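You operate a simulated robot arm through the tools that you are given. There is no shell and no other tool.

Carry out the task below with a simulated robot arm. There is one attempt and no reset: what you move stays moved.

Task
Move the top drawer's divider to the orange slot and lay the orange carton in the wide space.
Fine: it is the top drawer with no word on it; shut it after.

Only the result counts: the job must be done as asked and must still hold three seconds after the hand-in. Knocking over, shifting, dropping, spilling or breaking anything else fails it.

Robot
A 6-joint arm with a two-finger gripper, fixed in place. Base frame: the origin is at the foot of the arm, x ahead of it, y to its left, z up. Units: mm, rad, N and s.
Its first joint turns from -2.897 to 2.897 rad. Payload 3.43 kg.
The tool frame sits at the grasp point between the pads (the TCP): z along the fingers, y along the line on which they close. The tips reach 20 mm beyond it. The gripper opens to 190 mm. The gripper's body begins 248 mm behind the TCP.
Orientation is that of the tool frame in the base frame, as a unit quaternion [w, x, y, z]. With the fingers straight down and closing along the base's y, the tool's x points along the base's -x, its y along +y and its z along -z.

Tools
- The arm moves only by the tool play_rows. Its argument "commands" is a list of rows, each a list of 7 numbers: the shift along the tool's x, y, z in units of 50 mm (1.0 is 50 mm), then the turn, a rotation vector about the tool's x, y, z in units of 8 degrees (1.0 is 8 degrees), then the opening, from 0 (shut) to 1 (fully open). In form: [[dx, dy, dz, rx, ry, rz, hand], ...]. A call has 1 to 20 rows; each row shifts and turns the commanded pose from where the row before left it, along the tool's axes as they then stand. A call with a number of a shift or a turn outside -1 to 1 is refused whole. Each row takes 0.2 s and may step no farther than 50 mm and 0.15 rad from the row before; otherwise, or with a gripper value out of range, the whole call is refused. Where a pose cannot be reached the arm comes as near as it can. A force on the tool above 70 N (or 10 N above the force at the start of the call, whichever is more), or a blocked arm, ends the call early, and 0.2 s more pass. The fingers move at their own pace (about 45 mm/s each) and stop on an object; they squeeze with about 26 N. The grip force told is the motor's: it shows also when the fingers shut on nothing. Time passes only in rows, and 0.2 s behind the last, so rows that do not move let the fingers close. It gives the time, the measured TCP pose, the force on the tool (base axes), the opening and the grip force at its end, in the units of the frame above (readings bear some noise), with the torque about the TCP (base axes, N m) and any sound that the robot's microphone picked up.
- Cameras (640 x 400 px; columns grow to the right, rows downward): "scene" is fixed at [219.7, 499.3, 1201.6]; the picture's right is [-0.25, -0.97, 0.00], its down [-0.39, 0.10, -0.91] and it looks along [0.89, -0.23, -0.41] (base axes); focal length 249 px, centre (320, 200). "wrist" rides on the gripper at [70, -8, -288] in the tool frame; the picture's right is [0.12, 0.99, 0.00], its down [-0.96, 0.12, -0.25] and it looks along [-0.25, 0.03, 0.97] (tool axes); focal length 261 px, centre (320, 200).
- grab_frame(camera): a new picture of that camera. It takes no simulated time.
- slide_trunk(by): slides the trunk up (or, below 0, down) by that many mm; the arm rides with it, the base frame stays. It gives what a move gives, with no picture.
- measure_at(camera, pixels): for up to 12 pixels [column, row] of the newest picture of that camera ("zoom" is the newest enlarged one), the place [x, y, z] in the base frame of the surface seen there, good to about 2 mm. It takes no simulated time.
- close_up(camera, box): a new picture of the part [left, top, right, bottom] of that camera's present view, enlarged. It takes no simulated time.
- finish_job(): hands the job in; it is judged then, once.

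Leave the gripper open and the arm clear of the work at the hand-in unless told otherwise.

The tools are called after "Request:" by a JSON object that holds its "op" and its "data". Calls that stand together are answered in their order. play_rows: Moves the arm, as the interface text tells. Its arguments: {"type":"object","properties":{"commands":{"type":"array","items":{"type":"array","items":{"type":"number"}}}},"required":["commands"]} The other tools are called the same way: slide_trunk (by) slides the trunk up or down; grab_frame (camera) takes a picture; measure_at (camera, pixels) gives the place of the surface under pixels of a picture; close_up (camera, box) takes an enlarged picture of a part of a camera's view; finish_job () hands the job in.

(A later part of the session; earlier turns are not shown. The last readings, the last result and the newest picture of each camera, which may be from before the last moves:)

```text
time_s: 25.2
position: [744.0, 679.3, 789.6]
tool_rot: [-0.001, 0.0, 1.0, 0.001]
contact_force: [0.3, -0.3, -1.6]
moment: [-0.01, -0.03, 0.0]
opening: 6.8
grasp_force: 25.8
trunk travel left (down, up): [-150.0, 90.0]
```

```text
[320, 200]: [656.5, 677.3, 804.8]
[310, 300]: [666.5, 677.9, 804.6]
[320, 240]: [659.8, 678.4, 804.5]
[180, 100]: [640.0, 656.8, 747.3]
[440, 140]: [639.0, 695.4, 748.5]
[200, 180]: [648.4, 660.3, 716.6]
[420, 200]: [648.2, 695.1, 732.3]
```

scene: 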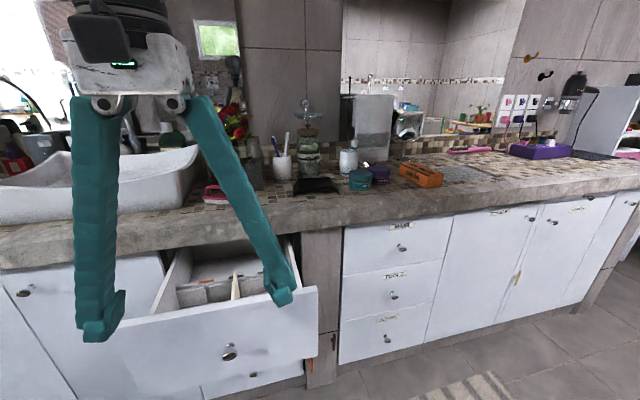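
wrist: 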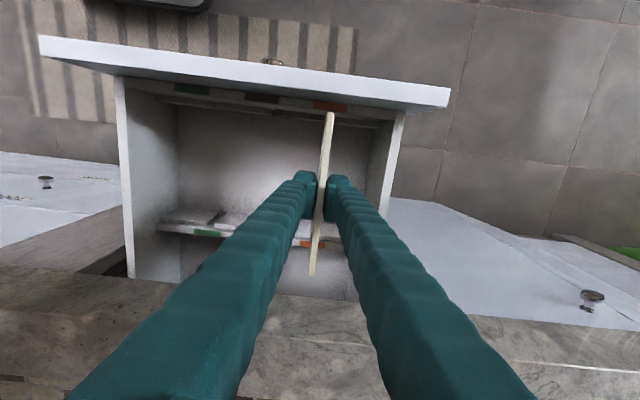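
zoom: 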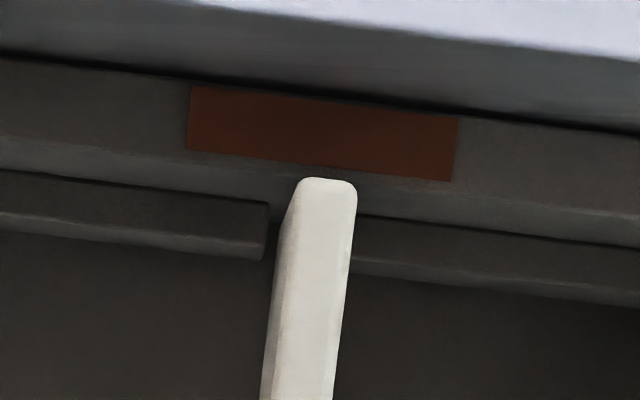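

Both divider ends read y ≈ 678 against groove centres 677.9–679; well within the clearance. I lower 81 mm gently.

Request:
{"op": "play_rows", "data": {"commands": [[0, 0, 0.2, 0, 0, 0, 0], [0, 0, 0.2, 0, 0, 0, 0], [0, 0, 0.2, 0, 0, 0, 0], [0, 0, 0.2, 0, 0, 0, 0], [0, 0, 0.2, 0, 0, 0, 0], [0, 0, 0.2, 0, 0, 0, 0], [0, 0, 0.2, 0, 0, 0, 0], [0, 0, 0.12, 0, 0, 0, 0], [0, 0, 0.1, 0, 0, 0, 0], [0, 0, 0, 0, 0, 0, 0]]}}

Request:
{"op": "grab_frame", "data": {"camera": "wrist"}}

Request:
{"op": "close_up", "data": {"camera": "wrist", "box": [260, 80, 400, 290]}}

```text
time_s: 27.4
position: [743.7, 678.8, 710.0]
tool_rot: [0.0, 0.0, 1.0, 0.001]
contact_force: [-0.7, -0.7, -0.5]
moment: [0.0, -0.02, 0.02]
opening: 6.8
grasp_force: 25.8
trunk travel left (down, up): [-150.0, 90.0]
```

```text
taken
```

wrist: 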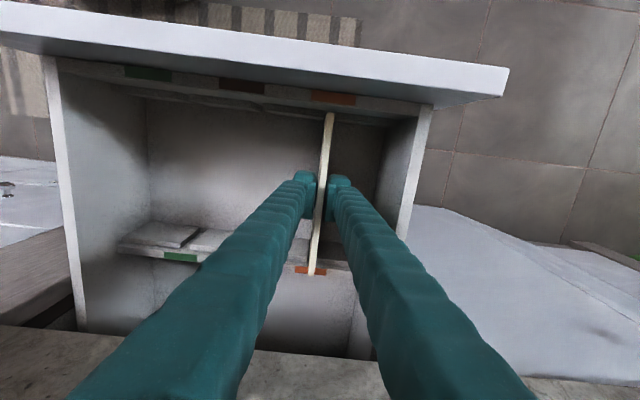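

```text
1.90 times, centred on (330, 185) of wrist
```

zoom: 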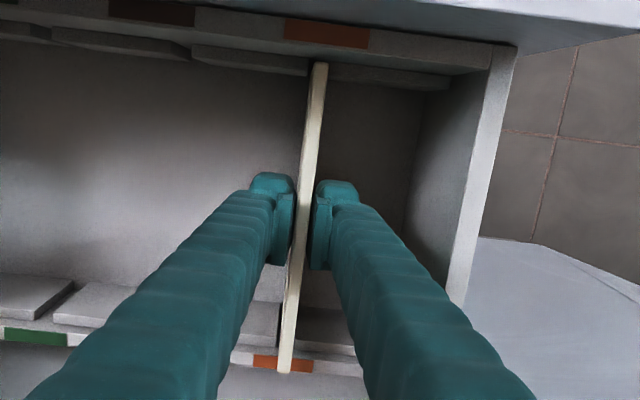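

No unusual force; the divider sits between the orange marks. I seat it 1 mm more, open to ~57 mm, and rise straight up.

Request:
{"op": "play_rows", "data": {"commands": [[0, 0, 0.02, 0, 0, 0, 0], [0, 0, 0, 0, 0, 0, 0.1], [0, 0, 0, 0, 0, 0, 0.2], [0, 0, 0, 0, 0, 0, 0.3], [0, 0, 0, 0, 0, 0, 0.3], [0, 0, -0.3, 0, 0, 0, 0.3], [0, 0, -0.8, 0, 0, 0, 0.3], [0, 0, -0.9, 0, 0, 0, 0.3], [0, 0, -0.9, 0, 0, 0, 0.3], [0, 0, -0.9, 0, 0, 0, 0.3], [0, 0, -0.9, 0, 0, 0, 0.5], [0, 0, 0, 0, 0, 0, 0.7]]}}

Request:
{"op": "grab_frame", "data": {"camera": "wrist"}}

Request:
{"op": "close_up", "data": {"camera": "wrist", "box": [200, 60, 440, 220]}}

```text
time_s: 30.0
position: [743.1, 677.5, 945.7]
tool_rot: [0.0, 0.0, 1.0, 0.0]
contact_force: [-0.4, -0.6, 0.6]
moment: [0.0, -0.02, -0.01]
opening: 108.6
grasp_force: 0.0
trunk travel left (down, up): [-150.0, 90.0]
```

```text
taken
```

wrist: 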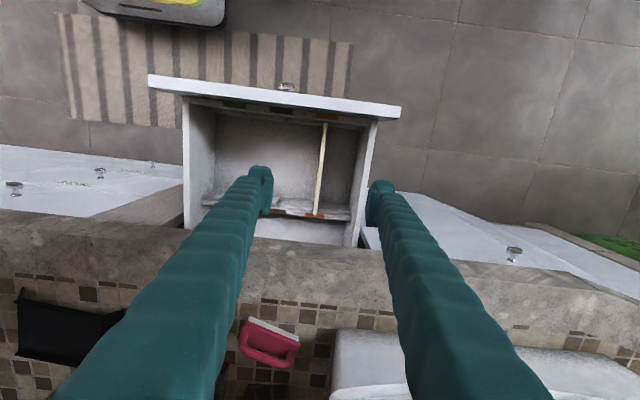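

```text
2.50 times, centred on (320, 140) of wrist
```

zoom: 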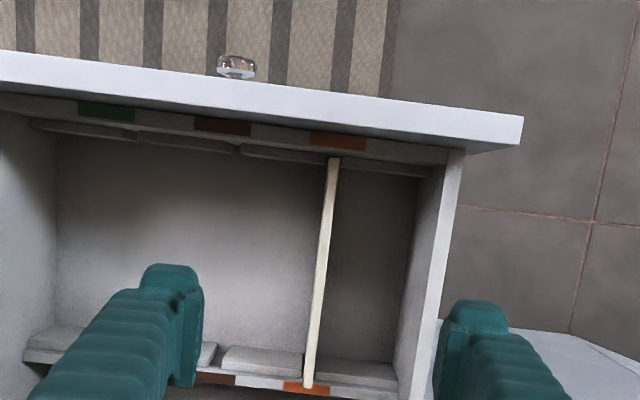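

The divider now stands at the orange marks. I verify its height (should be z ≈ 723 as before) and position.

Request:
{"op": "measure_at", "data": {"camera": "zoom", "pixels": [[332, 175], [327, 220], [318, 290], [309, 360], [308, 380], [305, 387], [337, 143]]}}

Request:
{"op": "close_up", "data": {"camera": "wrist", "box": [290, 185, 354, 225]}}

Request:
{"op": "close_up", "data": {"camera": "wrist", "box": [295, 105, 359, 145]}}

```text
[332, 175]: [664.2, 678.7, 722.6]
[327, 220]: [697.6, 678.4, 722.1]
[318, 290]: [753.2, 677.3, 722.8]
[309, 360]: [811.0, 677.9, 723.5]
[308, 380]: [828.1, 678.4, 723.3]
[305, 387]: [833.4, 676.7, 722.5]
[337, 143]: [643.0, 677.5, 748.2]
```

```text
10.00 times, centred on (322, 205) of wrist
```

zoom: 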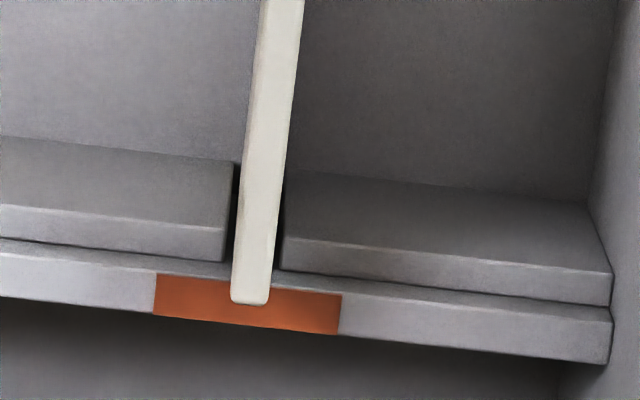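

```text
10.00 times, centred on (327, 125) of wrist
```

zoom: 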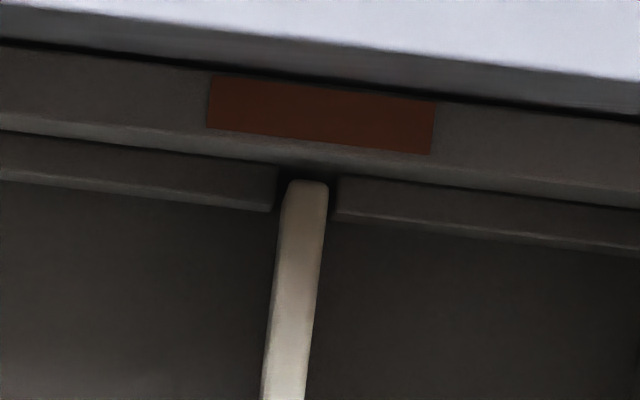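

The divider is seated in the orange grooves at both ends (z 722.6, y 678). Now the carton: I retract from the counter at height, swing in front of it, and come over the carton to look from above.

Request:
{"op": "play_rows", "data": {"commands": [[0.523, -0.791, -0.154, 0, 0, 0, 0.7], [0.523, -0.791, -0.154, 0, 0, 0, 0.7], [0.523, -0.791, -0.154, 0, 0, 0, 0.7], [0.523, -0.791, -0.154, 0, 0, 0, 0.7], [0.523, -0.791, -0.154, 0, 0, 0, 0.7], [0.523, -0.791, -0.154, 0, 0, 0, 0.7], [0.523, -0.791, -0.154, 0, 0, 0, 0.7], [-0.291, -0.891, 0, 0, 0, 0, 0.7], [-0.291, -0.891, 0, 0, 0, 0, 0.7], [-0.291, -0.891, 0, 0, 0, 0, 0.7], [-0.291, -0.891, 0, 0, 0, 0, 0.7], [-0.291, -0.891, 0, 0, 0, 0, 0.7], [-0.291, -0.891, 0, 0, 0, 0, 0.7], [-0.291, -0.891, 0, 0, 0, 0, 0.7], [-0.291, -0.891, 0, 0, 0, 0, 0.7], [-0.291, -0.891, 0, 0, 0, 0, 0.7], [-0.291, -0.891, 0, 0, 0, 0, 0.7], [-0.291, -0.891, 0, 0, 0, 0, 0.7], [0, 0, 0, 0, 0, 0, 0.7]]}}

Request:
{"op": "grab_frame", "data": {"camera": "wrist"}}

Request:
{"op": "grab_frame", "data": {"camera": "scene"}}

```text
time_s: 34.0
position: [717.2, -89.0, 997.5]
tool_rot: [0.001, 0.0, 1.0, -0.001]
contact_force: [0.6, 0.2, 0.1]
moment: [0.02, 0.02, -0.01]
opening: 132.8
grasp_force: 0.0
trunk travel left (down, up): [-150.0, 90.0]
```

```text
taken
```

wrist: 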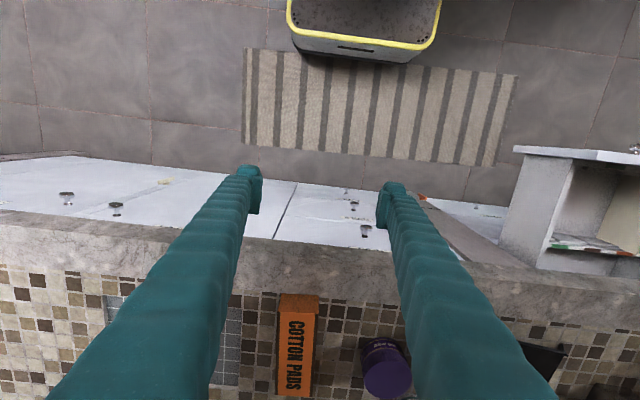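

```text
taken
```

scene: 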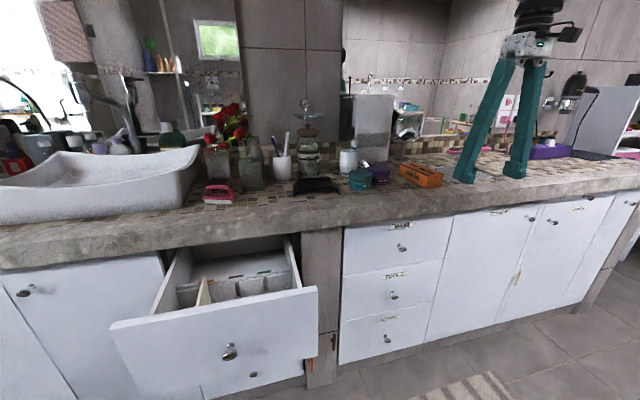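

The carton is below-ahead at wrist (298,345), the purple jar to its right (385,370). I move 220 mm forward at this height to see it from above.

Request:
{"op": "play_rows", "data": {"commands": [[-0.88, 0, 0, 0, 0, 0, 0.7], [-0.88, 0, 0, 0, 0, 0, 0.7], [-0.88, 0, 0, 0, 0, 0, 0.7], [-0.88, 0, 0, 0, 0, 0, 0.7], [-0.88, 0, 0, 0, 0, 0, 0.7], [0, 0, 0, 0, 0, 0, 0.7]]}}

Request:
{"op": "grab_frame", "data": {"camera": "wrist"}}

Request:
{"op": "close_up", "data": {"camera": "wrist", "box": [220, 110, 420, 310]}}

```text
time_s: 35.4
position: [939.1, -87.6, 997.0]
tool_rot: [0.0, 0.0, 1.0, 0.0]
contact_force: [0.8, 0.2, -1.0]
moment: [-0.04, 0.05, 0.01]
opening: 133.1
grasp_force: 0.2
trunk travel left (down, up): [-150.0, 90.0]
```

```text
taken
```

wrist: 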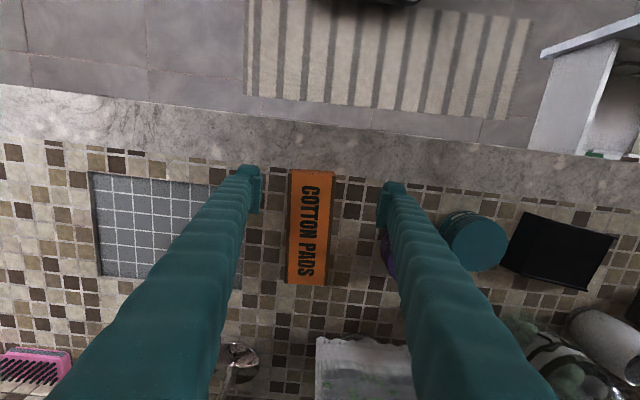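

```text
2.00 times, centred on (320, 210) of wrist
```

zoom: 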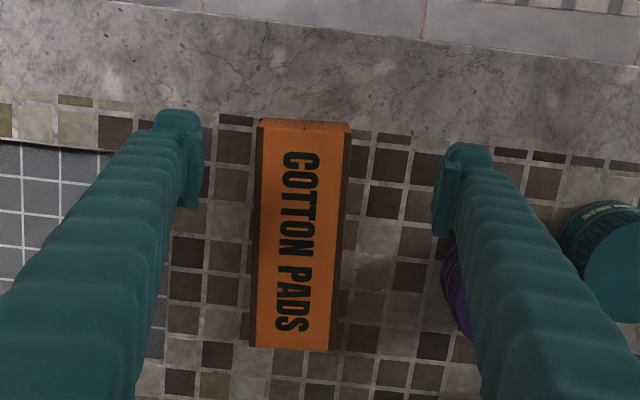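

I measure the carton's top corners, the purple jar and the mirror foot/cup nearby.

Request:
{"op": "measure_at", "data": {"camera": "zoom", "pixels": [[262, 132], [345, 135], [329, 345], [256, 341], [300, 240], [450, 265], [470, 310], [380, 250], [220, 250]]}}

Request:
{"op": "measure_at", "data": {"camera": "wrist", "pixels": [[385, 262], [388, 245], [240, 345], [322, 345], [360, 345], [238, 365], [475, 240], [340, 395]]}}

```text
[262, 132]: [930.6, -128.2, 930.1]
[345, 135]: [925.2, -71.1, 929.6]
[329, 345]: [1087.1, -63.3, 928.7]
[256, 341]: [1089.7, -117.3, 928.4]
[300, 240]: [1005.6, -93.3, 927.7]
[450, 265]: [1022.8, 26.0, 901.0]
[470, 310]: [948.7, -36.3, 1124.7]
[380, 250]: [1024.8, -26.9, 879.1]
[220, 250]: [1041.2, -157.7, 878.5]
```

```text
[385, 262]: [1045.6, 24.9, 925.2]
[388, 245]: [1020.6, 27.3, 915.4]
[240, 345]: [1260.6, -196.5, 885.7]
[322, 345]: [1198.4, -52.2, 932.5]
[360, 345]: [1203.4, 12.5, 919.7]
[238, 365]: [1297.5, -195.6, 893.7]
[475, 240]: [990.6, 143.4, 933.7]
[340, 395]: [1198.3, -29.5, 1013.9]
```

Carton centre ≈ (1008, −93.5), yaw ≈ +3.8°, 58 mm wide, top z 928; the purple jar starts at y ≈ 26, so there's room. I align over the centre, yaw −0.475 units about tool z, and lower to z ≈ 955 to check.

Request:
{"op": "play_rows", "data": {"commands": [[-0.685, -0.05, 0, 0, 0, 0, 0.55], [-0.685, -0.05, 0, 0, 0, 0, 0.55], [0, 0, 0, 0, 0, -0.475, 0.55], [0, 0, 0.43, 0, 0, 0, 0.55], [0, 0, 0.43, 0, 0, 0, 0.55], [0, 0, 0, 0, 0, 0, 0.55], [0, 0, 0, 0, 0, 0, 0.55]]}}

Request:
{"op": "grab_frame", "data": {"camera": "wrist"}}

Request:
{"op": "close_up", "data": {"camera": "wrist", "box": [220, 80, 420, 280]}}

Request:
{"op": "play_rows", "data": {"commands": [[0, 0, 0, 0, 0, 0, 0.55]]}}

```text
time_s: 37.0
position: [1008.3, -94.5, 955.0]
tool_rot: [0.0, -0.033, 0.999, 0.0]
contact_force: [0.5, -0.6, 0.0]
moment: [0.01, 0.02, 0.0]
opening: 104.2
grasp_force: 0.2
trunk travel left (down, up): [-150.0, 90.0]
```

```text
taken
```

wrist: 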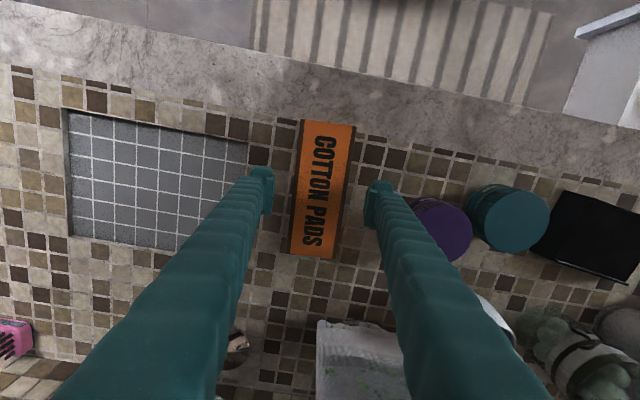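

```text
2.00 times, centred on (320, 180) of wrist
```

zoom: 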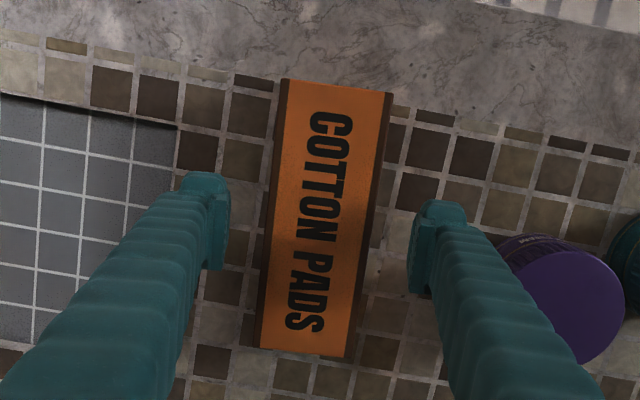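

```text
time_s: 37.4
position: [1009.3, -94.6, 955.1]
tool_rot: [0.0, -0.034, 0.999, 0.0]
contact_force: [0.0, -0.4, -0.2]
moment: [-0.01, -0.01, 0.01]
opening: 104.6
grasp_force: 0.0
trunk travel left (down, up): [-150.0, 90.0]
```

Centred and aligned. I descend 52 mm (tips ≈ 5 mm above the counter) and close on the carton.

Request:
{"op": "play_rows", "data": {"commands": [[0, 0, 0.35, 0, 0, 0, 0.55], [0, 0, 0.35, 0, 0, 0, 0.55], [0, 0, 0.34, 0, 0, 0, 0.55], [0, 0, 0, 0, 0, 0, 0.45], [0, 0, 0, 0, 0, 0, 0.35], [0, 0, 0, 0, 0, 0, 0.25], [0, 0, 0, 0, 0, 0, 0.2], [0, 0, 0, 0, 0, 0, 0.2], [0, 0, 0, 0, 0, 0, 0.2]]}}

Request:
{"op": "grab_frame", "data": {"camera": "wrist"}}

```text
time_s: 39.4
position: [1007.0, -94.5, 902.9]
tool_rot: [0.0, -0.033, 0.999, 0.0]
contact_force: [0.4, -1.0, 0.1]
moment: [-0.02, 0.02, -0.02]
opening: 66.7
grasp_force: 25.9
trunk travel left (down, up): [-150.0, 90.0]
```

```text
taken
```

wrist: 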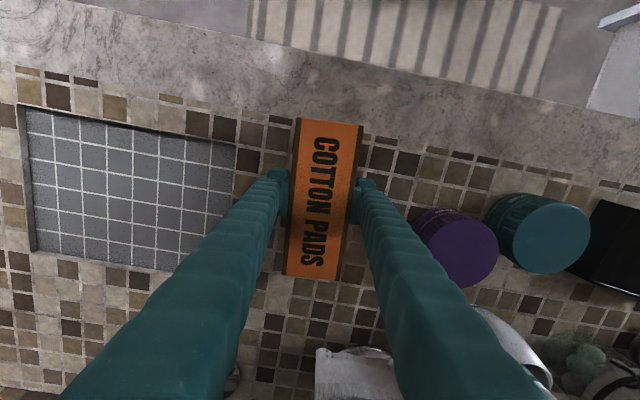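

Carton held (66.7 mm, 26 N). I lift it 100 mm, starting slowly, and check it.

Request:
{"op": "play_rows", "data": {"commands": [[0, 0, -0.1, 0, 0, 0, 0.2], [0, 0, -0.2, 0, 0, 0, 0.2], [0, 0, -0.4, 0, 0, 0, 0.2], [0, 0, -0.6, 0, 0, 0, 0.2], [0, 0, -0.7, 0, 0, 0, 0.2], [0, 0, 0, 0, 0, 0, 0.2], [0, 0, 0, 0, 0, 0, 0.2]]}}

Request:
{"op": "grab_frame", "data": {"camera": "wrist"}}

Request:
{"op": "grab_frame", "data": {"camera": "scene"}}

```text
time_s: 41.0
position: [1006.1, -94.5, 1002.8]
tool_rot: [0.0, -0.033, 0.999, 0.0]
contact_force: [0.8, 0.6, -0.9]
moment: [0.0, -0.01, 0.0]
opening: 66.2
grasp_force: 25.9
trunk travel left (down, up): [-150.0, 90.0]
```

```text
taken
```

wrist: 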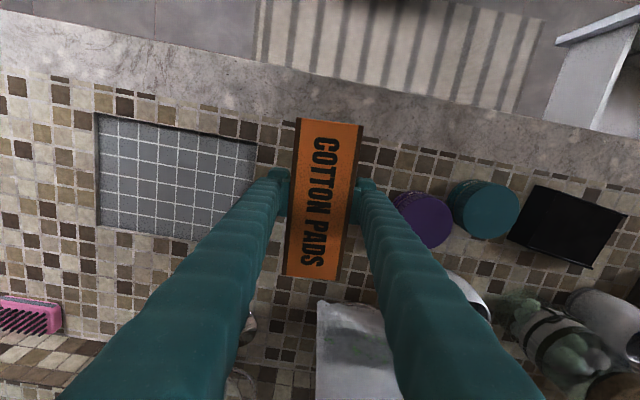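

```text
taken
```

scene: 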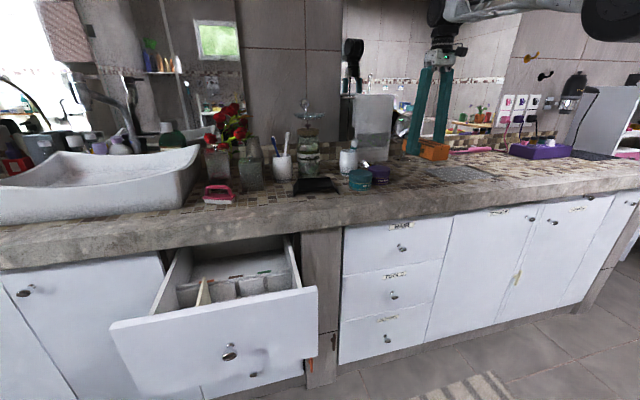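

Lifted cleanly with no moment. I retract to x ≈ 700 and turn the carton 86° counter-clockwise so its long side will lie along y (165 mm fits loosely in the ~235 mm wide space).

Request:
{"op": "play_rows", "data": {"commands": [[0.872, 0.058, 0, 0, 0, 0, 0.2], [0.872, 0.058, 0, 0, 0, 0, 0.2], [0.872, 0.058, 0, 0, 0, 0, 0.2], [0.872, 0.058, 0, 0, 0, 0, 0.2], [0.872, 0.058, 0, 0, 0, 0, 0.2], [0.872, 0.058, 0, 0, 0, 0, 0.2], [0.872, 0.058, 0, 0, 0, 0, 0.2], [0, 0, 0, 0, 0, -0.98, 0.2], [0, 0, 0, 0, 0, -0.98, 0.2], [0, 0, 0, 0, 0, -0.98, 0.2], [0, 0, 0, 0, 0, -0.98, 0.2], [0, 0, 0, 0, 0, -0.98, 0.2], [0, 0, 0, 0, 0, -0.98, 0.2], [0, 0, 0, 0, 0, -0.98, 0.2], [0, 0, 0, 0, 0, -0.98, 0.2], [0, 0, 0, 0, 0, -0.98, 0.2], [0, 0, 0, 0, 0, -0.98, 0.2], [0, 0, 0, 0, 0, -0.98, 0.2], [0, 0, 0, 0, 0, 0, 0.2]]}}

Request:
{"op": "grab_frame", "data": {"camera": "wrist"}}

```text
time_s: 45.0
position: [701.2, -93.3, 1001.6]
tool_rot: [-0.001, 0.708, -0.706, -0.001]
contact_force: [-0.9, -0.1, -1.1]
moment: [0.01, 0.01, 0.01]
opening: 66.5
grasp_force: 26.2
trunk travel left (down, up): [-150.0, 90.0]
```

```text
taken
```

wrist: 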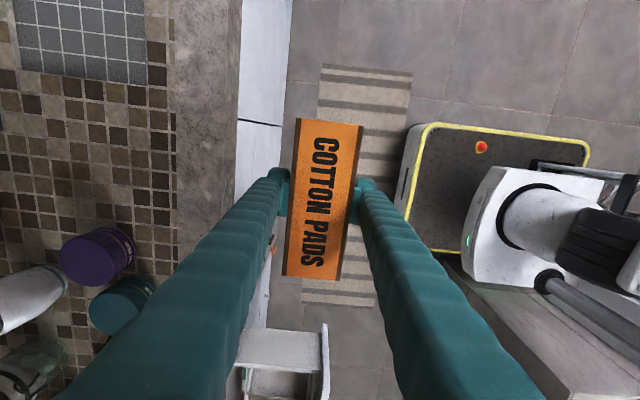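

Orientation is now 90° yaw as wanted. I swing to (560, 400) and on over the drawer at (742, 555, 1002).

Request:
{"op": "play_rows", "data": {"commands": [[-0.899, 0.2545, 0, 0, 0, 0, 0.2], [-0.899, 0.2545, 0, 0, 0, 0, 0.2], [-0.899, 0.2545, 0, 0, 0, 0, 0.2], [-0.899, 0.2545, 0, 0, 0, 0, 0.2], [-0.899, 0.2545, 0, 0, 0, 0, 0.2], [-0.899, 0.2545, 0, 0, 0, 0, 0.2], [-0.899, 0.2545, 0, 0, 0, 0, 0.2], [-0.899, 0.2545, 0, 0, 0, 0, 0.2], [-0.899, 0.2545, 0, 0, 0, 0, 0.2], [-0.899, 0.2545, 0, 0, 0, 0, 0.2], [-0.899, 0.2545, 0, 0, 0, 0, 0.2], [-0.62, -0.728, 0, 0, 0, 0, 0.2], [-0.62, -0.728, 0, 0, 0, 0, 0.2], [-0.62, -0.728, 0, 0, 0, 0, 0.2], [-0.62, -0.728, 0, 0, 0, 0, 0.2], [-0.62, -0.728, 0, 0, 0, 0, 0.2], [0, 0, 0, 0, 0, 0, 0.2]]}}

Request:
{"op": "grab_frame", "data": {"camera": "wrist"}}

Request:
{"op": "grab_frame", "data": {"camera": "scene"}}

```text
time_s: 48.6
position: [742.5, 555.9, 1001.9]
tool_rot: [0.001, 0.708, -0.707, 0.001]
contact_force: [0.8, 0.4, -1.7]
moment: [-0.03, 0.04, 0.0]
opening: 66.6
grasp_force: 26.1
trunk travel left (down, up): [-150.0, 90.0]
```

```text
taken
```

wrist: 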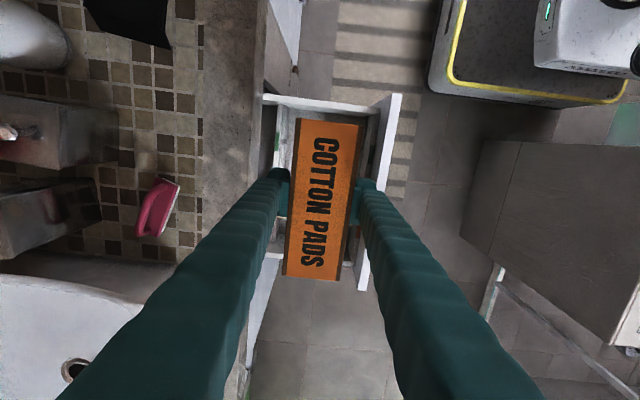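

```text
taken
```

scene: 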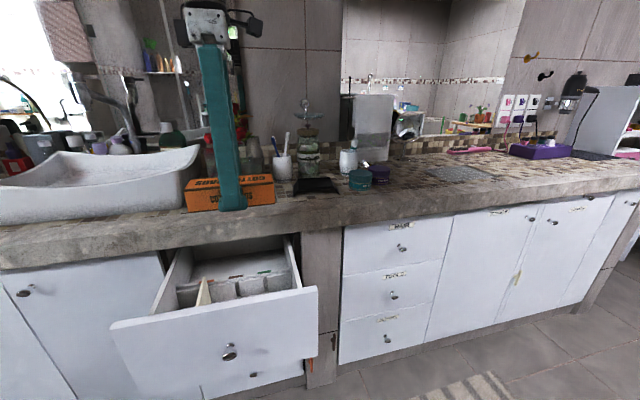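

The carton is above the drawer. I verify the drawer hasn't moved by measuring the divider, cross-wall and the carton's ends.

Request:
{"op": "close_up", "data": {"camera": "scene", "box": [100, 160, 340, 310]}}

Request:
{"op": "measure_at", "data": {"camera": "zoom", "pixels": [[275, 320], [283, 345], [270, 360], [430, 290], [350, 300], [220, 320], [490, 350], [350, 352], [233, 115], [465, 105], [480, 300], [350, 390]]}}

```text
2.67 times, centred on (220, 235) of scene
```

zoom: 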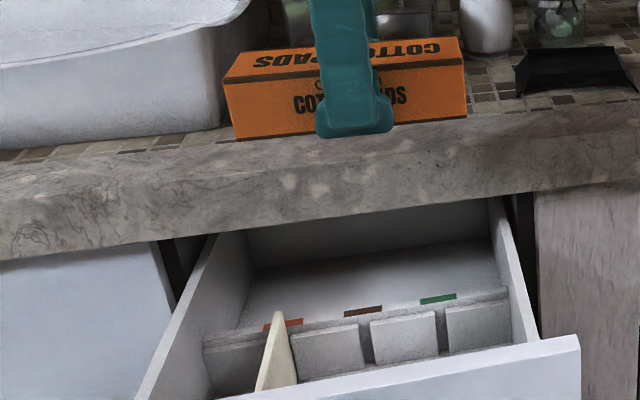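

```text
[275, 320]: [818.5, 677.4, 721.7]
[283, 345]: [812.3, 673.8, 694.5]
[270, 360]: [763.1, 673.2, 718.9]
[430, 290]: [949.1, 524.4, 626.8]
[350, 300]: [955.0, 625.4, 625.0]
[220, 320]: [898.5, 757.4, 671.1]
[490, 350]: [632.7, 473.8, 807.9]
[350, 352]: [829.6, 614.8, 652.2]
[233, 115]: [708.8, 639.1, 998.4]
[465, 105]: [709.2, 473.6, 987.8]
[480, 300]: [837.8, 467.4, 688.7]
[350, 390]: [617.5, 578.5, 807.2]
```

Everything is unmoved; the carton spans x 709–776, y 474–639 and fits between the divider (y 674) and the side wall (y 436). I descend to z ≈ 715 first.

Request:
{"op": "play_rows", "data": {"commands": [[0, 0, 0.82, 0, 0, 0, 0.2], [0, 0, 0.82, 0, 0, 0, 0.2], [0, 0, 0.82, 0, 0, 0, 0.2], [0, 0, 0.82, 0, 0, 0, 0.2], [0, 0, 0.82, 0, 0, 0, 0.2], [0, 0, 0.82, 0, 0, 0, 0.2], [0, 0, 0.82, 0, 0, 0, 0.2], [0, 0, 0, 0, 0, 0, 0.2]]}}

Request:
{"op": "grab_frame", "data": {"camera": "wrist"}}

Request:
{"op": "grab_frame", "data": {"camera": "scene"}}

```text
time_s: 50.4
position: [743.2, 557.7, 713.9]
tool_rot: [0.0, -0.707, 0.707, 0.0]
contact_force: [0.4, 0.2, -1.0]
moment: [-0.04, 0.0, -0.01]
opening: 66.7
grasp_force: 26.6
trunk travel left (down, up): [-150.0, 90.0]
```

```text
taken
```

wrist: 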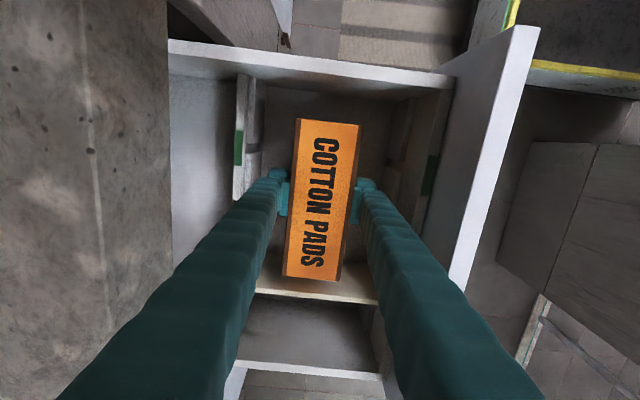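

```text
taken
```

scene: 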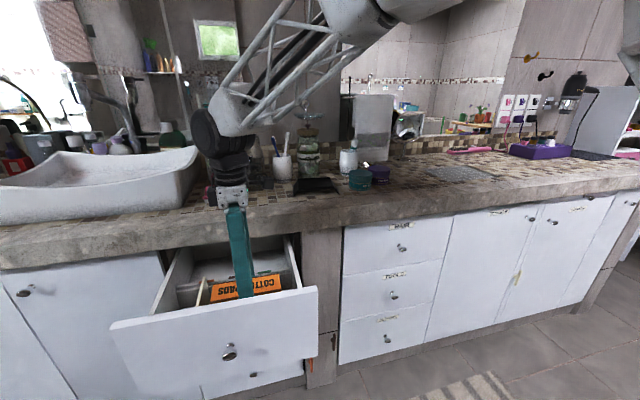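

The carton hangs well within the wide space with clearance on all sides. I lower slowly the last 61 mm.

Request:
{"op": "play_rows", "data": {"commands": [[0, 0, 0.3, 0, 0, 0, 0.2], [0, 0, 0.3, 0, 0, 0, 0.2], [0, 0, 0.3, 0, 0, 0, 0.2], [0, 0, 0.1, 0, 0, 0, 0.2], [0, 0, 0.1, 0, 0, 0, 0.2], [0, 0, 0.1, 0, 0, 0, 0.2], [0, 0, 0.02, 0, 0, 0, 0.2], [0, 0, 0, 0, 0, 0, 0.2]]}}

Request:
{"op": "grab_frame", "data": {"camera": "wrist"}}

```text
time_s: 52.2
position: [743.2, 557.1, 653.6]
tool_rot: [-0.001, 0.708, -0.707, 0.001]
contact_force: [-0.5, 0.5, -1.3]
moment: [0.01, 0.01, 0.04]
opening: 66.3
grasp_force: 25.7
trunk travel left (down, up): [-150.0, 90.0]
```

```text
taken
```

wrist: 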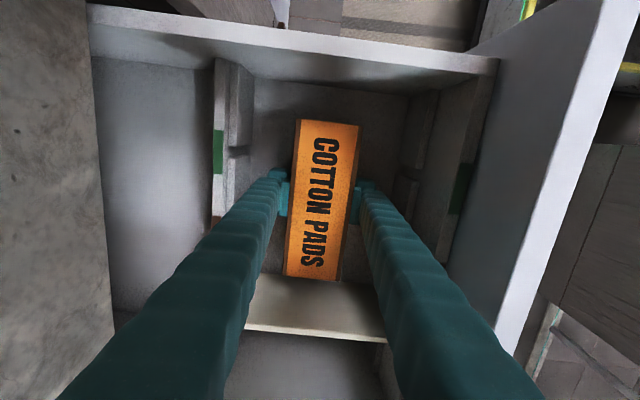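

Still no contact; about 1–2 mm left. I lower in 1 mm steps, up to 2 mm, and read the force.

Request:
{"op": "play_rows", "data": {"commands": [[0, 0, 0.02, 0, 0, 0, 0.2], [0, 0, 0.02, 0, 0, 0, 0.2], [0, 0, 0, 0, 0, 0, 0.2]]}}

```text
time_s: 53.0
position: [743.9, 555.6, 653.0]
tool_rot: [0.0, -0.707, 0.707, 0.0]
contact_force: [-0.8, 0.4, -0.6]
moment: [-0.01, 0.0, 0.0]
opening: 66.6
grasp_force: 25.3
trunk travel left (down, up): [-150.0, 90.0]
```

About 1 mm above the floor at most. I go 1 mm more and open slowly, then rise straight up.

Request:
{"op": "play_rows", "data": {"commands": [[0, 0, 0.02, 0, 0, 0, 0.2], [0, 0, 0, 0, 0, 0, 0.38], [0, 0, 0, 0, 0, 0, 0.45], [0, 0, 0, 0, 0, 0, 0.5], [0, 0, 0, 0, 0, 0, 0.5], [0, 0, -0.2, 0, 0, 0, 0.5], [0, 0, -0.5, 0, 0, 0, 0.5], [0, 0, -0.9, 0, 0, 0, 0.5], [0, 0, -0.9, 0, 0, 0, 0.5], [0, 0, -0.9, 0, 0, 0, 0.5], [0, 0, -0.9, 0, 0, 0, 0.5], [0, 0, -0.9, 0, 0, 0, 0.5], [0, 0, -0.9, 0, 0, 0, 0.5], [0, 0, 0, 0, 0, 0, 0.5]]}}

Request:
{"op": "grab_frame", "data": {"camera": "wrist"}}

Request:
{"op": "grab_frame", "data": {"camera": "scene"}}

```text
time_s: 56.0
position: [742.7, 556.1, 957.1]
tool_rot: [0.0, -0.707, 0.707, 0.0]
contact_force: [-0.2, -0.3, 0.7]
moment: [-0.02, 0.04, -0.02]
opening: 95.1
grasp_force: 0.1
trunk travel left (down, up): [-150.0, 90.0]
```

```text
taken
```

wrist: 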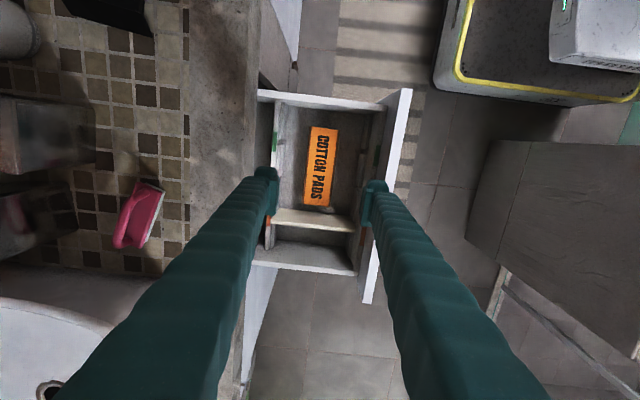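

```text
taken
```

scene: 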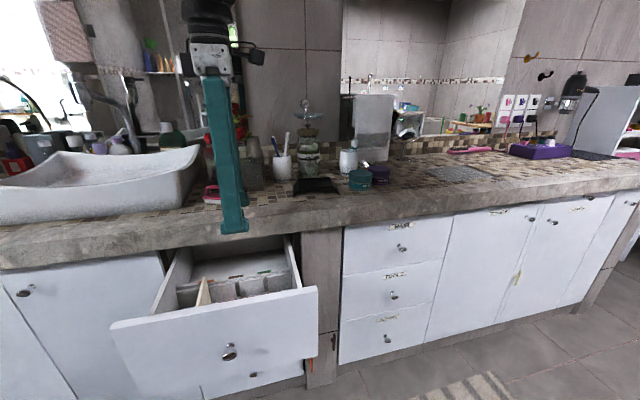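

The carton lies in the wide space and the divider stands. I verify heights of both.

Request:
{"op": "close_up", "data": {"camera": "wrist", "box": [250, 80, 420, 280]}}

Request:
{"op": "measure_at", "data": {"camera": "zoom", "pixels": [[220, 100], [200, 220], [190, 150], [245, 160], [230, 270], [200, 275], [115, 260], [330, 290], [160, 100], [290, 200]]}}

```text
2.00 times, centred on (335, 180) of wrist
```

zoom: 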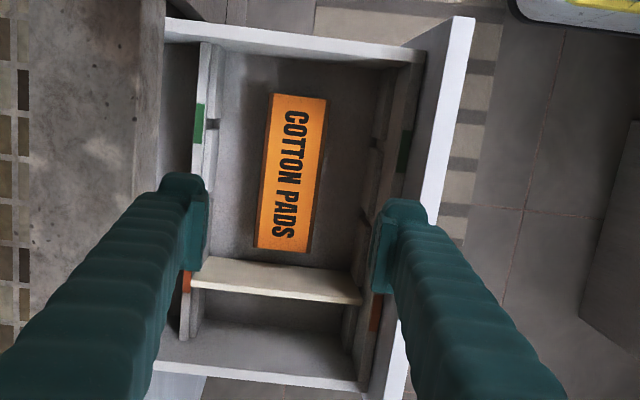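

```text
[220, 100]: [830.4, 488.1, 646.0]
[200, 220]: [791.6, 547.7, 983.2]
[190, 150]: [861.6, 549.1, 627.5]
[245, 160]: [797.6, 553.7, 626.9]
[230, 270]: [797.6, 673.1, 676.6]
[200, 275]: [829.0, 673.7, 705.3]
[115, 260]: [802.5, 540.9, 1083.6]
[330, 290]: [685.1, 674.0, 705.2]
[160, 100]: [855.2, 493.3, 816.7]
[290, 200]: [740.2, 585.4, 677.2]
```

Carton top z = 677 (flat on the floor), divider face y = 673.8, all in order. Now to shut the drawer: I retract back in front (x ≈ 505) and turn the yaw back, and measure the knob.

Request:
{"op": "play_rows", "data": {"commands": [[-0.152, 0.952, 0, 0, 0, 0, 0.4], [-0.152, 0.952, 0, 0, 0, 0, 0.4], [-0.152, 0.952, 0, 0, 0, 0, 0.4], [-0.152, 0.952, 0, 0, 0, 0, 0.4], [-0.152, 0.952, 0, 0, 0, 0, 0.4], [0, 0, 0, 0, 0, 0.9375, 0.4], [0, 0, 0, 0, 0, 0.9375, 0.4], [0, 0, 0, 0, 0, 0.9375, 0.4], [0, 0, 0, 0, 0, 0.9375, 0.4], [0, 0, 0, 0, 0, 0.9375, 0.4], [0, 0, 0, 0, 0, 0.9375, 0.4], [0, 0, 0, 0, 0, 0.9375, 0.4], [0, 0, 0, 0, 0, 0.9375, 0.4], [0, 0, 0, 0, 0, 0.9375, 0.4], [0, 0, 0, 0, 0, 0.9375, 0.4], [0, 0, 0, 0, 0, 0.9375, 0.4], [0, 0, 0, 0, 0, 0.9375, 0.4], [0, 0, 0, 0, 0, 0, 0.4]]}}

Request:
{"op": "close_up", "data": {"camera": "scene", "box": [197, 330, 261, 370]}}

Request:
{"op": "grab_frame", "data": {"camera": "wrist"}}

```text
time_s: 59.8
position: [505.8, 594.3, 957.4]
tool_rot: [0.0, 0.0, 1.0, 0.0]
contact_force: [0.7, 0.3, 0.8]
moment: [0.0, 0.0, -0.01]
opening: 75.7
grasp_force: 0.0
trunk travel left (down, up): [-150.0, 90.0]
```

```text
10.00 times, centred on (229, 350) of scene
```

zoom: 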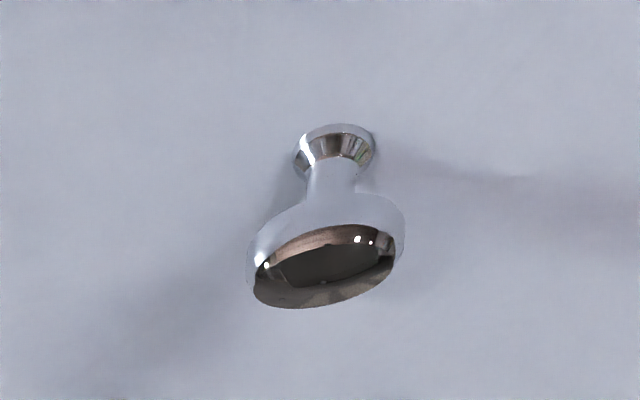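

```text
taken
```

wrist: 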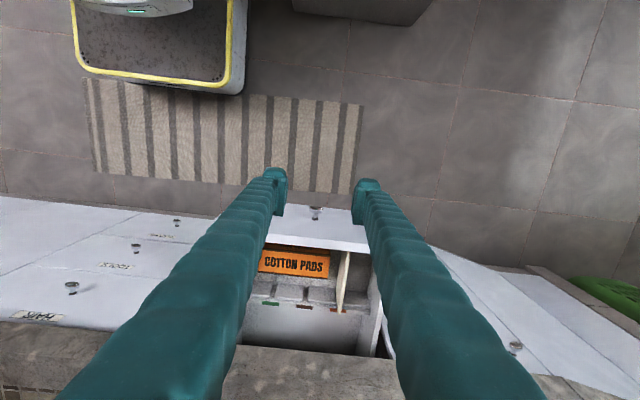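

I measure the knob's present place.

Request:
{"op": "measure_at", "data": {"camera": "zoom", "pixels": [[325, 265], [255, 260], [395, 250], [325, 225], [320, 300], [330, 180], [335, 140], [200, 100], [500, 100], [310, 250], [345, 290], [400, 220]]}}

```text
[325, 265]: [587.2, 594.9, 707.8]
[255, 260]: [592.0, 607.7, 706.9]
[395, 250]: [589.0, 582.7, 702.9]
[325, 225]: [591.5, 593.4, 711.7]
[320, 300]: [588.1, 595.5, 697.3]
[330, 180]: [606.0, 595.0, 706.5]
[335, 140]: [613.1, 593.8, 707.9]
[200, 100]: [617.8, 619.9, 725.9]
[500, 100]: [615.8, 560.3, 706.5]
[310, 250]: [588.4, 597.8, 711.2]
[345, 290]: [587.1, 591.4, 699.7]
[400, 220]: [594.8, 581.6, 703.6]
```

Knob centre: y ≈ 595, z ≈ 704, cap x ≈ 587–594. I tilt 45°, descend in front of it and advance so the pads straddle it.

Request:
{"op": "play_rows", "data": {"commands": [[0, 0, 0, 0, -1, 0, 0.4], [0, 0, 0, 0, -1, 0, 0.4], [0, 0, 0, 0, -1, 0, 0.4], [0, 0, 0, 0, -1, 0, 0.4], [0, 0, 0, 0, -1, 0, 0.4], [0, 0, 0, 0, -0.625, 0, 0.4], [0.7, 0, 0.7, 0, 0, 0, 0.4], [0.7, 0, 0.7, 0, 0, 0, 0.4], [0.7, 0, 0.7, 0, 0, 0, 0.4], [0.36, 0.01, 0.36, 0, 0, 0, 0.4], [0, 0, 0, 0, 0, 0, 0.4], [0, 0, 0, 0, 0, 0, 0.4]]}}

Request:
{"op": "grab_frame", "data": {"camera": "wrist"}}

```text
time_s: 62.4
position: [505.3, 594.3, 780.7]
tool_rot: [0.382, 0.001, 0.924, 0.0]
contact_force: [0.0, -0.4, 0.6]
moment: [-0.03, -0.03, 0.0]
opening: 76.0
grasp_force: 0.1
trunk travel left (down, up): [-150.0, 90.0]
```

```text
taken
```

wrist: 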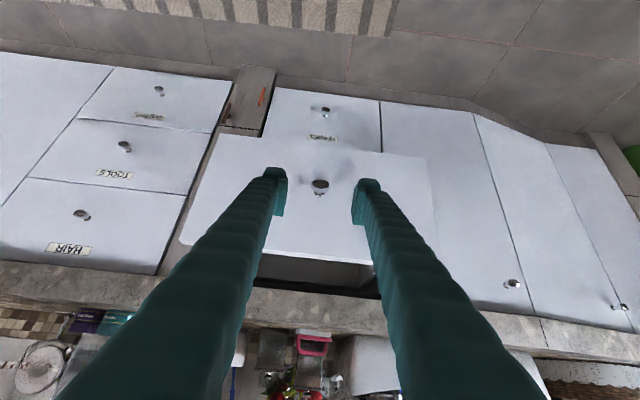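

The knob is centred between the fingers (320,185). I advance 110 mm and close gently on it.

Request:
{"op": "play_rows", "data": {"commands": [[0, 0.01, 0.8, 0, 0, 0, 0.4], [0, 0, 0.8, 0, 0, 0, 0.4], [0, 0, 0.6, 0, 0, 0, 0.4], [0, 0, 0, 0, 0, 0, 0.3], [0, 0, 0, 0, 0, 0, 0.2], [0, 0, 0, 0, 0, 0, 0.1], [0, 0, 0, 0, 0, 0, 0], [0, 0, 0, 0, 0, 0, 0]]}}

Request:
{"op": "grab_frame", "data": {"camera": "wrist"}}

```text
time_s: 64.2
position: [584.1, 595.2, 703.5]
tool_rot: [0.382, -0.001, 0.924, 0.001]
contact_force: [1.7, 7.1, -2.5]
moment: [0.01, 0.03, 0.06]
opening: 32.7
grasp_force: 45.2
trunk travel left (down, up): [-150.0, 90.0]
```

```text
taken
```

wrist: 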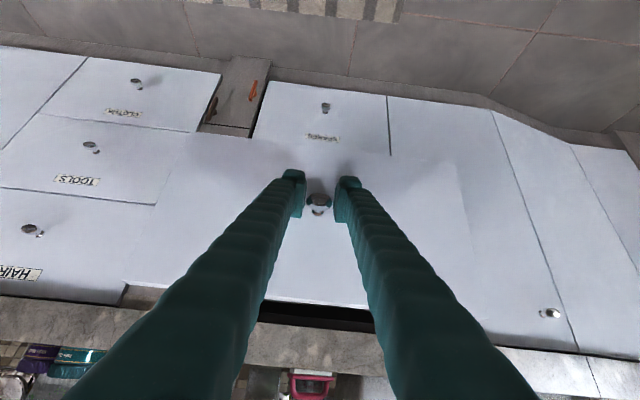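

Knob gripped. I push the drawer in at a slow steady pace: 19 rows of 12 mm.

Request:
{"op": "play_rows", "data": {"commands": [[-0.06, 0.005, 0.06, 0, 0, 0, 0], [-0.12, 0.005, 0.12, 0, 0, 0, 0], [-0.17, 0.0015, 0.17, 0, 0, 0, 0], [-0.17, 0.0015, 0.17, 0, 0, 0, 0], [-0.17, 0.0015, 0.17, 0, 0, 0, 0], [-0.17, 0.0015, 0.17, 0, 0, 0, 0], [-0.17, 0.0015, 0.17, 0, 0, 0, 0], [-0.17, 0.0015, 0.17, 0, 0, 0, 0], [-0.17, 0.0015, 0.17, 0, 0, 0, 0], [-0.17, 0.0015, 0.17, 0, 0, 0, 0], [-0.17, 0.0015, 0.17, 0, 0, 0, 0], [-0.17, 0.0015, 0.17, 0, 0, 0, 0], [-0.17, 0.0015, 0.17, 0, 0, 0, 0], [-0.17, 0.0015, 0.17, 0, 0, 0, 0], [-0.17, 0.0015, 0.17, 0, 0, 0, 0], [-0.17, 0.0015, 0.17, 0, 0, 0, 0], [-0.17, 0.0015, 0.17, 0, 0, 0, 0], [-0.17, 0.0015, 0.17, 0, 0, 0, 0], [-0.17, 0.0015, 0.17, 0, 0, 0, 0], [-0.08, 0, 0.08, 0, 0, 0, 0]]}}

Request:
{"op": "grab_frame", "data": {"camera": "wrist"}}

```text
time_s: 68.4
position: [807.0, 596.9, 705.5]
tool_rot: [0.382, 0.001, 0.924, 0.0]
contact_force: [0.2, -37.5, -11.6]
moment: [0.02, 0.08, -0.44]
opening: 32.7
grasp_force: 45.3
trunk travel left (down, up): [-150.0, 90.0]
```

```text
taken
```

wrist: 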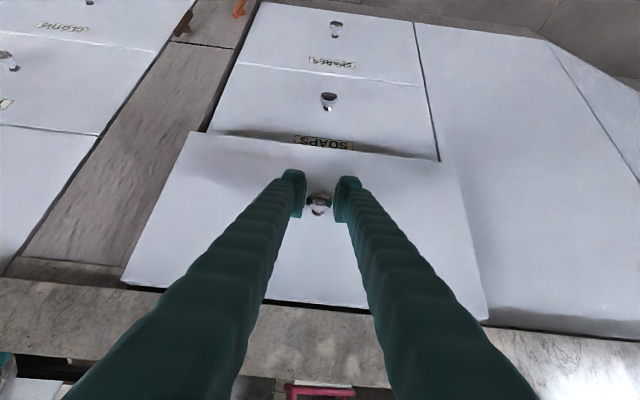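

Only a sideways load (−37 N) from my y bias; I take back 1.6 mm in y and push the last ~36 mm in 5 mm steps.

Request:
{"op": "play_rows", "data": {"commands": [[0, -0.032, 0, 0, 0, 0, 0], [-0.0707, 0, 0.0707, 0, 0, 0, 0], [-0.0707, 0, 0.0707, 0, 0, 0, 0], [-0.0707, 0, 0.0707, 0, 0, 0, 0], [-0.0707, 0, 0.0707, 0, 0, 0, 0], [-0.0707, 0, 0.0707, 0, 0, 0, 0], [-0.0707, 0, 0.0707, 0, 0, 0, 0], [-0.0354, 0, 0.0354, 0, 0, 0, 0], [0, 0, 0, 0, 0, 0, 0]]}}

Request:
{"op": "grab_frame", "data": {"camera": "wrist"}}

```text
time_s: 70.4
position: [838.5, 596.0, 704.7]
tool_rot: [0.383, 0.001, 0.924, -0.001]
contact_force: [3.9, -21.8, -4.6]
moment: [0.01, 0.08, -0.16]
opening: 33.0
grasp_force: 45.3
trunk travel left (down, up): [-150.0, 90.0]
```

```text
taken
```

wrist: 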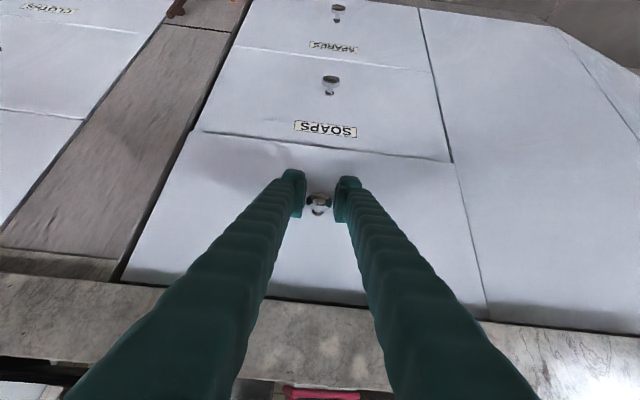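

Nearly shut (about 4 mm left). I push on in 1.5 mm steps until the stop is felt.

Request:
{"op": "play_rows", "data": {"commands": [[-0.0212, -0.01, 0.0212, 0, 0, 0, 0], [-0.0212, -0.005, 0.0212, 0, 0, 0, 0], [-0.0212, 0, 0.0212, 0, 0, 0, 0], [-0.0142, 0, 0.0142, 0, 0, 0, 0], [0, 0, 0, 0, 0, 0, 0]]}}

Request:
{"op": "measure_at", "data": {"camera": "wrist", "pixels": [[250, 220], [400, 250], [240, 260], [270, 170], [330, 115], [480, 240], [400, 160], [280, 115]]}}

```text
time_s: 71.6
position: [844.9, 596.8, 703.2]
tool_rot: [0.382, -0.001, 0.924, 0.0]
contact_force: [-0.5, -2.5, -1.1]
moment: [0.03, 0.07, -0.01]
opening: 32.8
grasp_force: 45.4
trunk travel left (down, up): [-150.0, 90.0]
```

```text
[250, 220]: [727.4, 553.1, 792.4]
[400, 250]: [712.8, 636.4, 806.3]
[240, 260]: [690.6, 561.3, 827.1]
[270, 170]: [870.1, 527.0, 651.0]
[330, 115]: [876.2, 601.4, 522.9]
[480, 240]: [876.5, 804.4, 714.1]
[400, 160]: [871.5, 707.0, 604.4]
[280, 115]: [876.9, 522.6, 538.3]
```

I take a fresh picture and compare the top drawer's face with its neighbours.

Request:
{"op": "grab_frame", "data": {"camera": "wrist"}}

Request:
{"op": "measure_at", "data": {"camera": "wrist", "pixels": [[270, 170], [250, 165], [330, 115], [480, 240], [400, 180], [380, 170], [280, 115], [210, 240], [430, 220], [190, 180]]}}

```text
taken
```

wrist: 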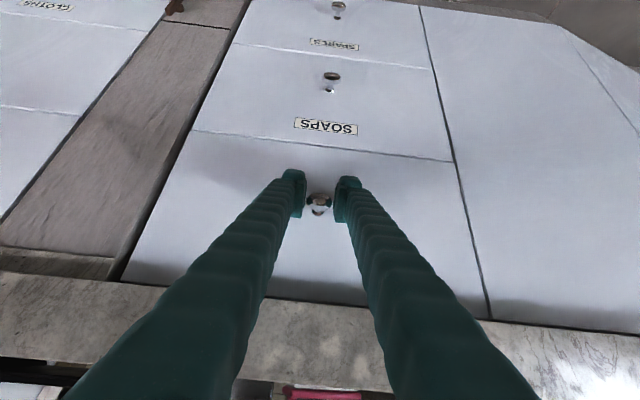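

```text
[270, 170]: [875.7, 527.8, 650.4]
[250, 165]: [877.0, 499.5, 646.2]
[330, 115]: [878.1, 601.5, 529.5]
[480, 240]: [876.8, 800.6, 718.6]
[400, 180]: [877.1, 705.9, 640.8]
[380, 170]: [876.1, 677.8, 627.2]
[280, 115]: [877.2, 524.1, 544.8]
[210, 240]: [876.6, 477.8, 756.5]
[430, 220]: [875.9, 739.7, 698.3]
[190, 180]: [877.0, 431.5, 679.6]
```

The face reads x ≈ 876.5, flush with its neighbours. I press 1.5 mm more to be sure it sits against its stop.

Request:
{"op": "play_rows", "data": {"commands": [[-0.0106, 0, 0.0106, 0, 0, 0, 0], [-0.0106, 0, 0.0106, 0, 0, 0, 0], [0, 0, 0, 0, 0, 0, 0]]}}

```text
time_s: 72.4
position: [844.0, 595.3, 703.9]
tool_rot: [0.383, -0.001, 0.924, 0.0]
contact_force: [-10.4, 1.3, -1.2]
moment: [0.0, 0.04, 0.07]
opening: 32.7
grasp_force: 44.9
trunk travel left (down, up): [-150.0, 90.0]
```

The stop is felt (−10 N). I open the fingers, let it settle and back off along the fingers.

Request:
{"op": "play_rows", "data": {"commands": [[0, 0, 0, 0, 0, 0, 0.1], [0, 0, 0, 0, 0, 0, 0.3], [0, 0, 0, 0, 0, 0, 0.45], [0, 0, 0, 0, 0, 0, 0.45], [0, 0, -0.4, 0, 0, 0, 0.45], [0, 0, -0.8, 0, 0, 0, 0.45], [0, 0, -0.8, 0, 0, 0, 0.45], [0, 0, -0.9, 0, 0, 0, 0.45], [0, 0, -0.9, 0, 0, 0, 0.5], [0, 0, 0, 0, 0, 0, 0.5]]}}

Request:
{"op": "grab_frame", "data": {"camera": "wrist"}}

Request:
{"op": "measure_at", "data": {"camera": "wrist", "pixels": [[320, 140], [260, 160], [390, 170], [330, 90], [480, 200], [230, 200], [410, 200]]}}

```text
time_s: 74.6
position: [708.6, 595.8, 840.8]
tool_rot: [0.382, -0.001, 0.924, 0.0]
contact_force: [-0.3, 0.0, 0.5]
moment: [0.01, 0.01, 0.0]
opening: 95.1
grasp_force: 0.0
trunk travel left (down, up): [-150.0, 90.0]
```

```text
taken
```

wrist: 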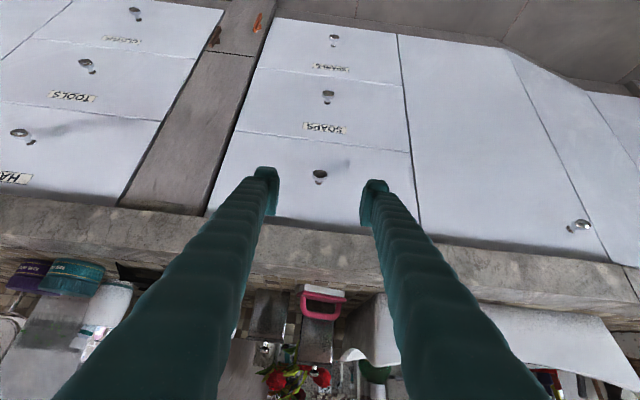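

```text
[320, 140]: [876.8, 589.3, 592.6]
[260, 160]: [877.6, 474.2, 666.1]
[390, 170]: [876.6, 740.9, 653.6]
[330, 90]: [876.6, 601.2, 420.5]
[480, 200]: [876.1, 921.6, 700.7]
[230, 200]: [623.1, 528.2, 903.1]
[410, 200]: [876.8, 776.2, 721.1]
```

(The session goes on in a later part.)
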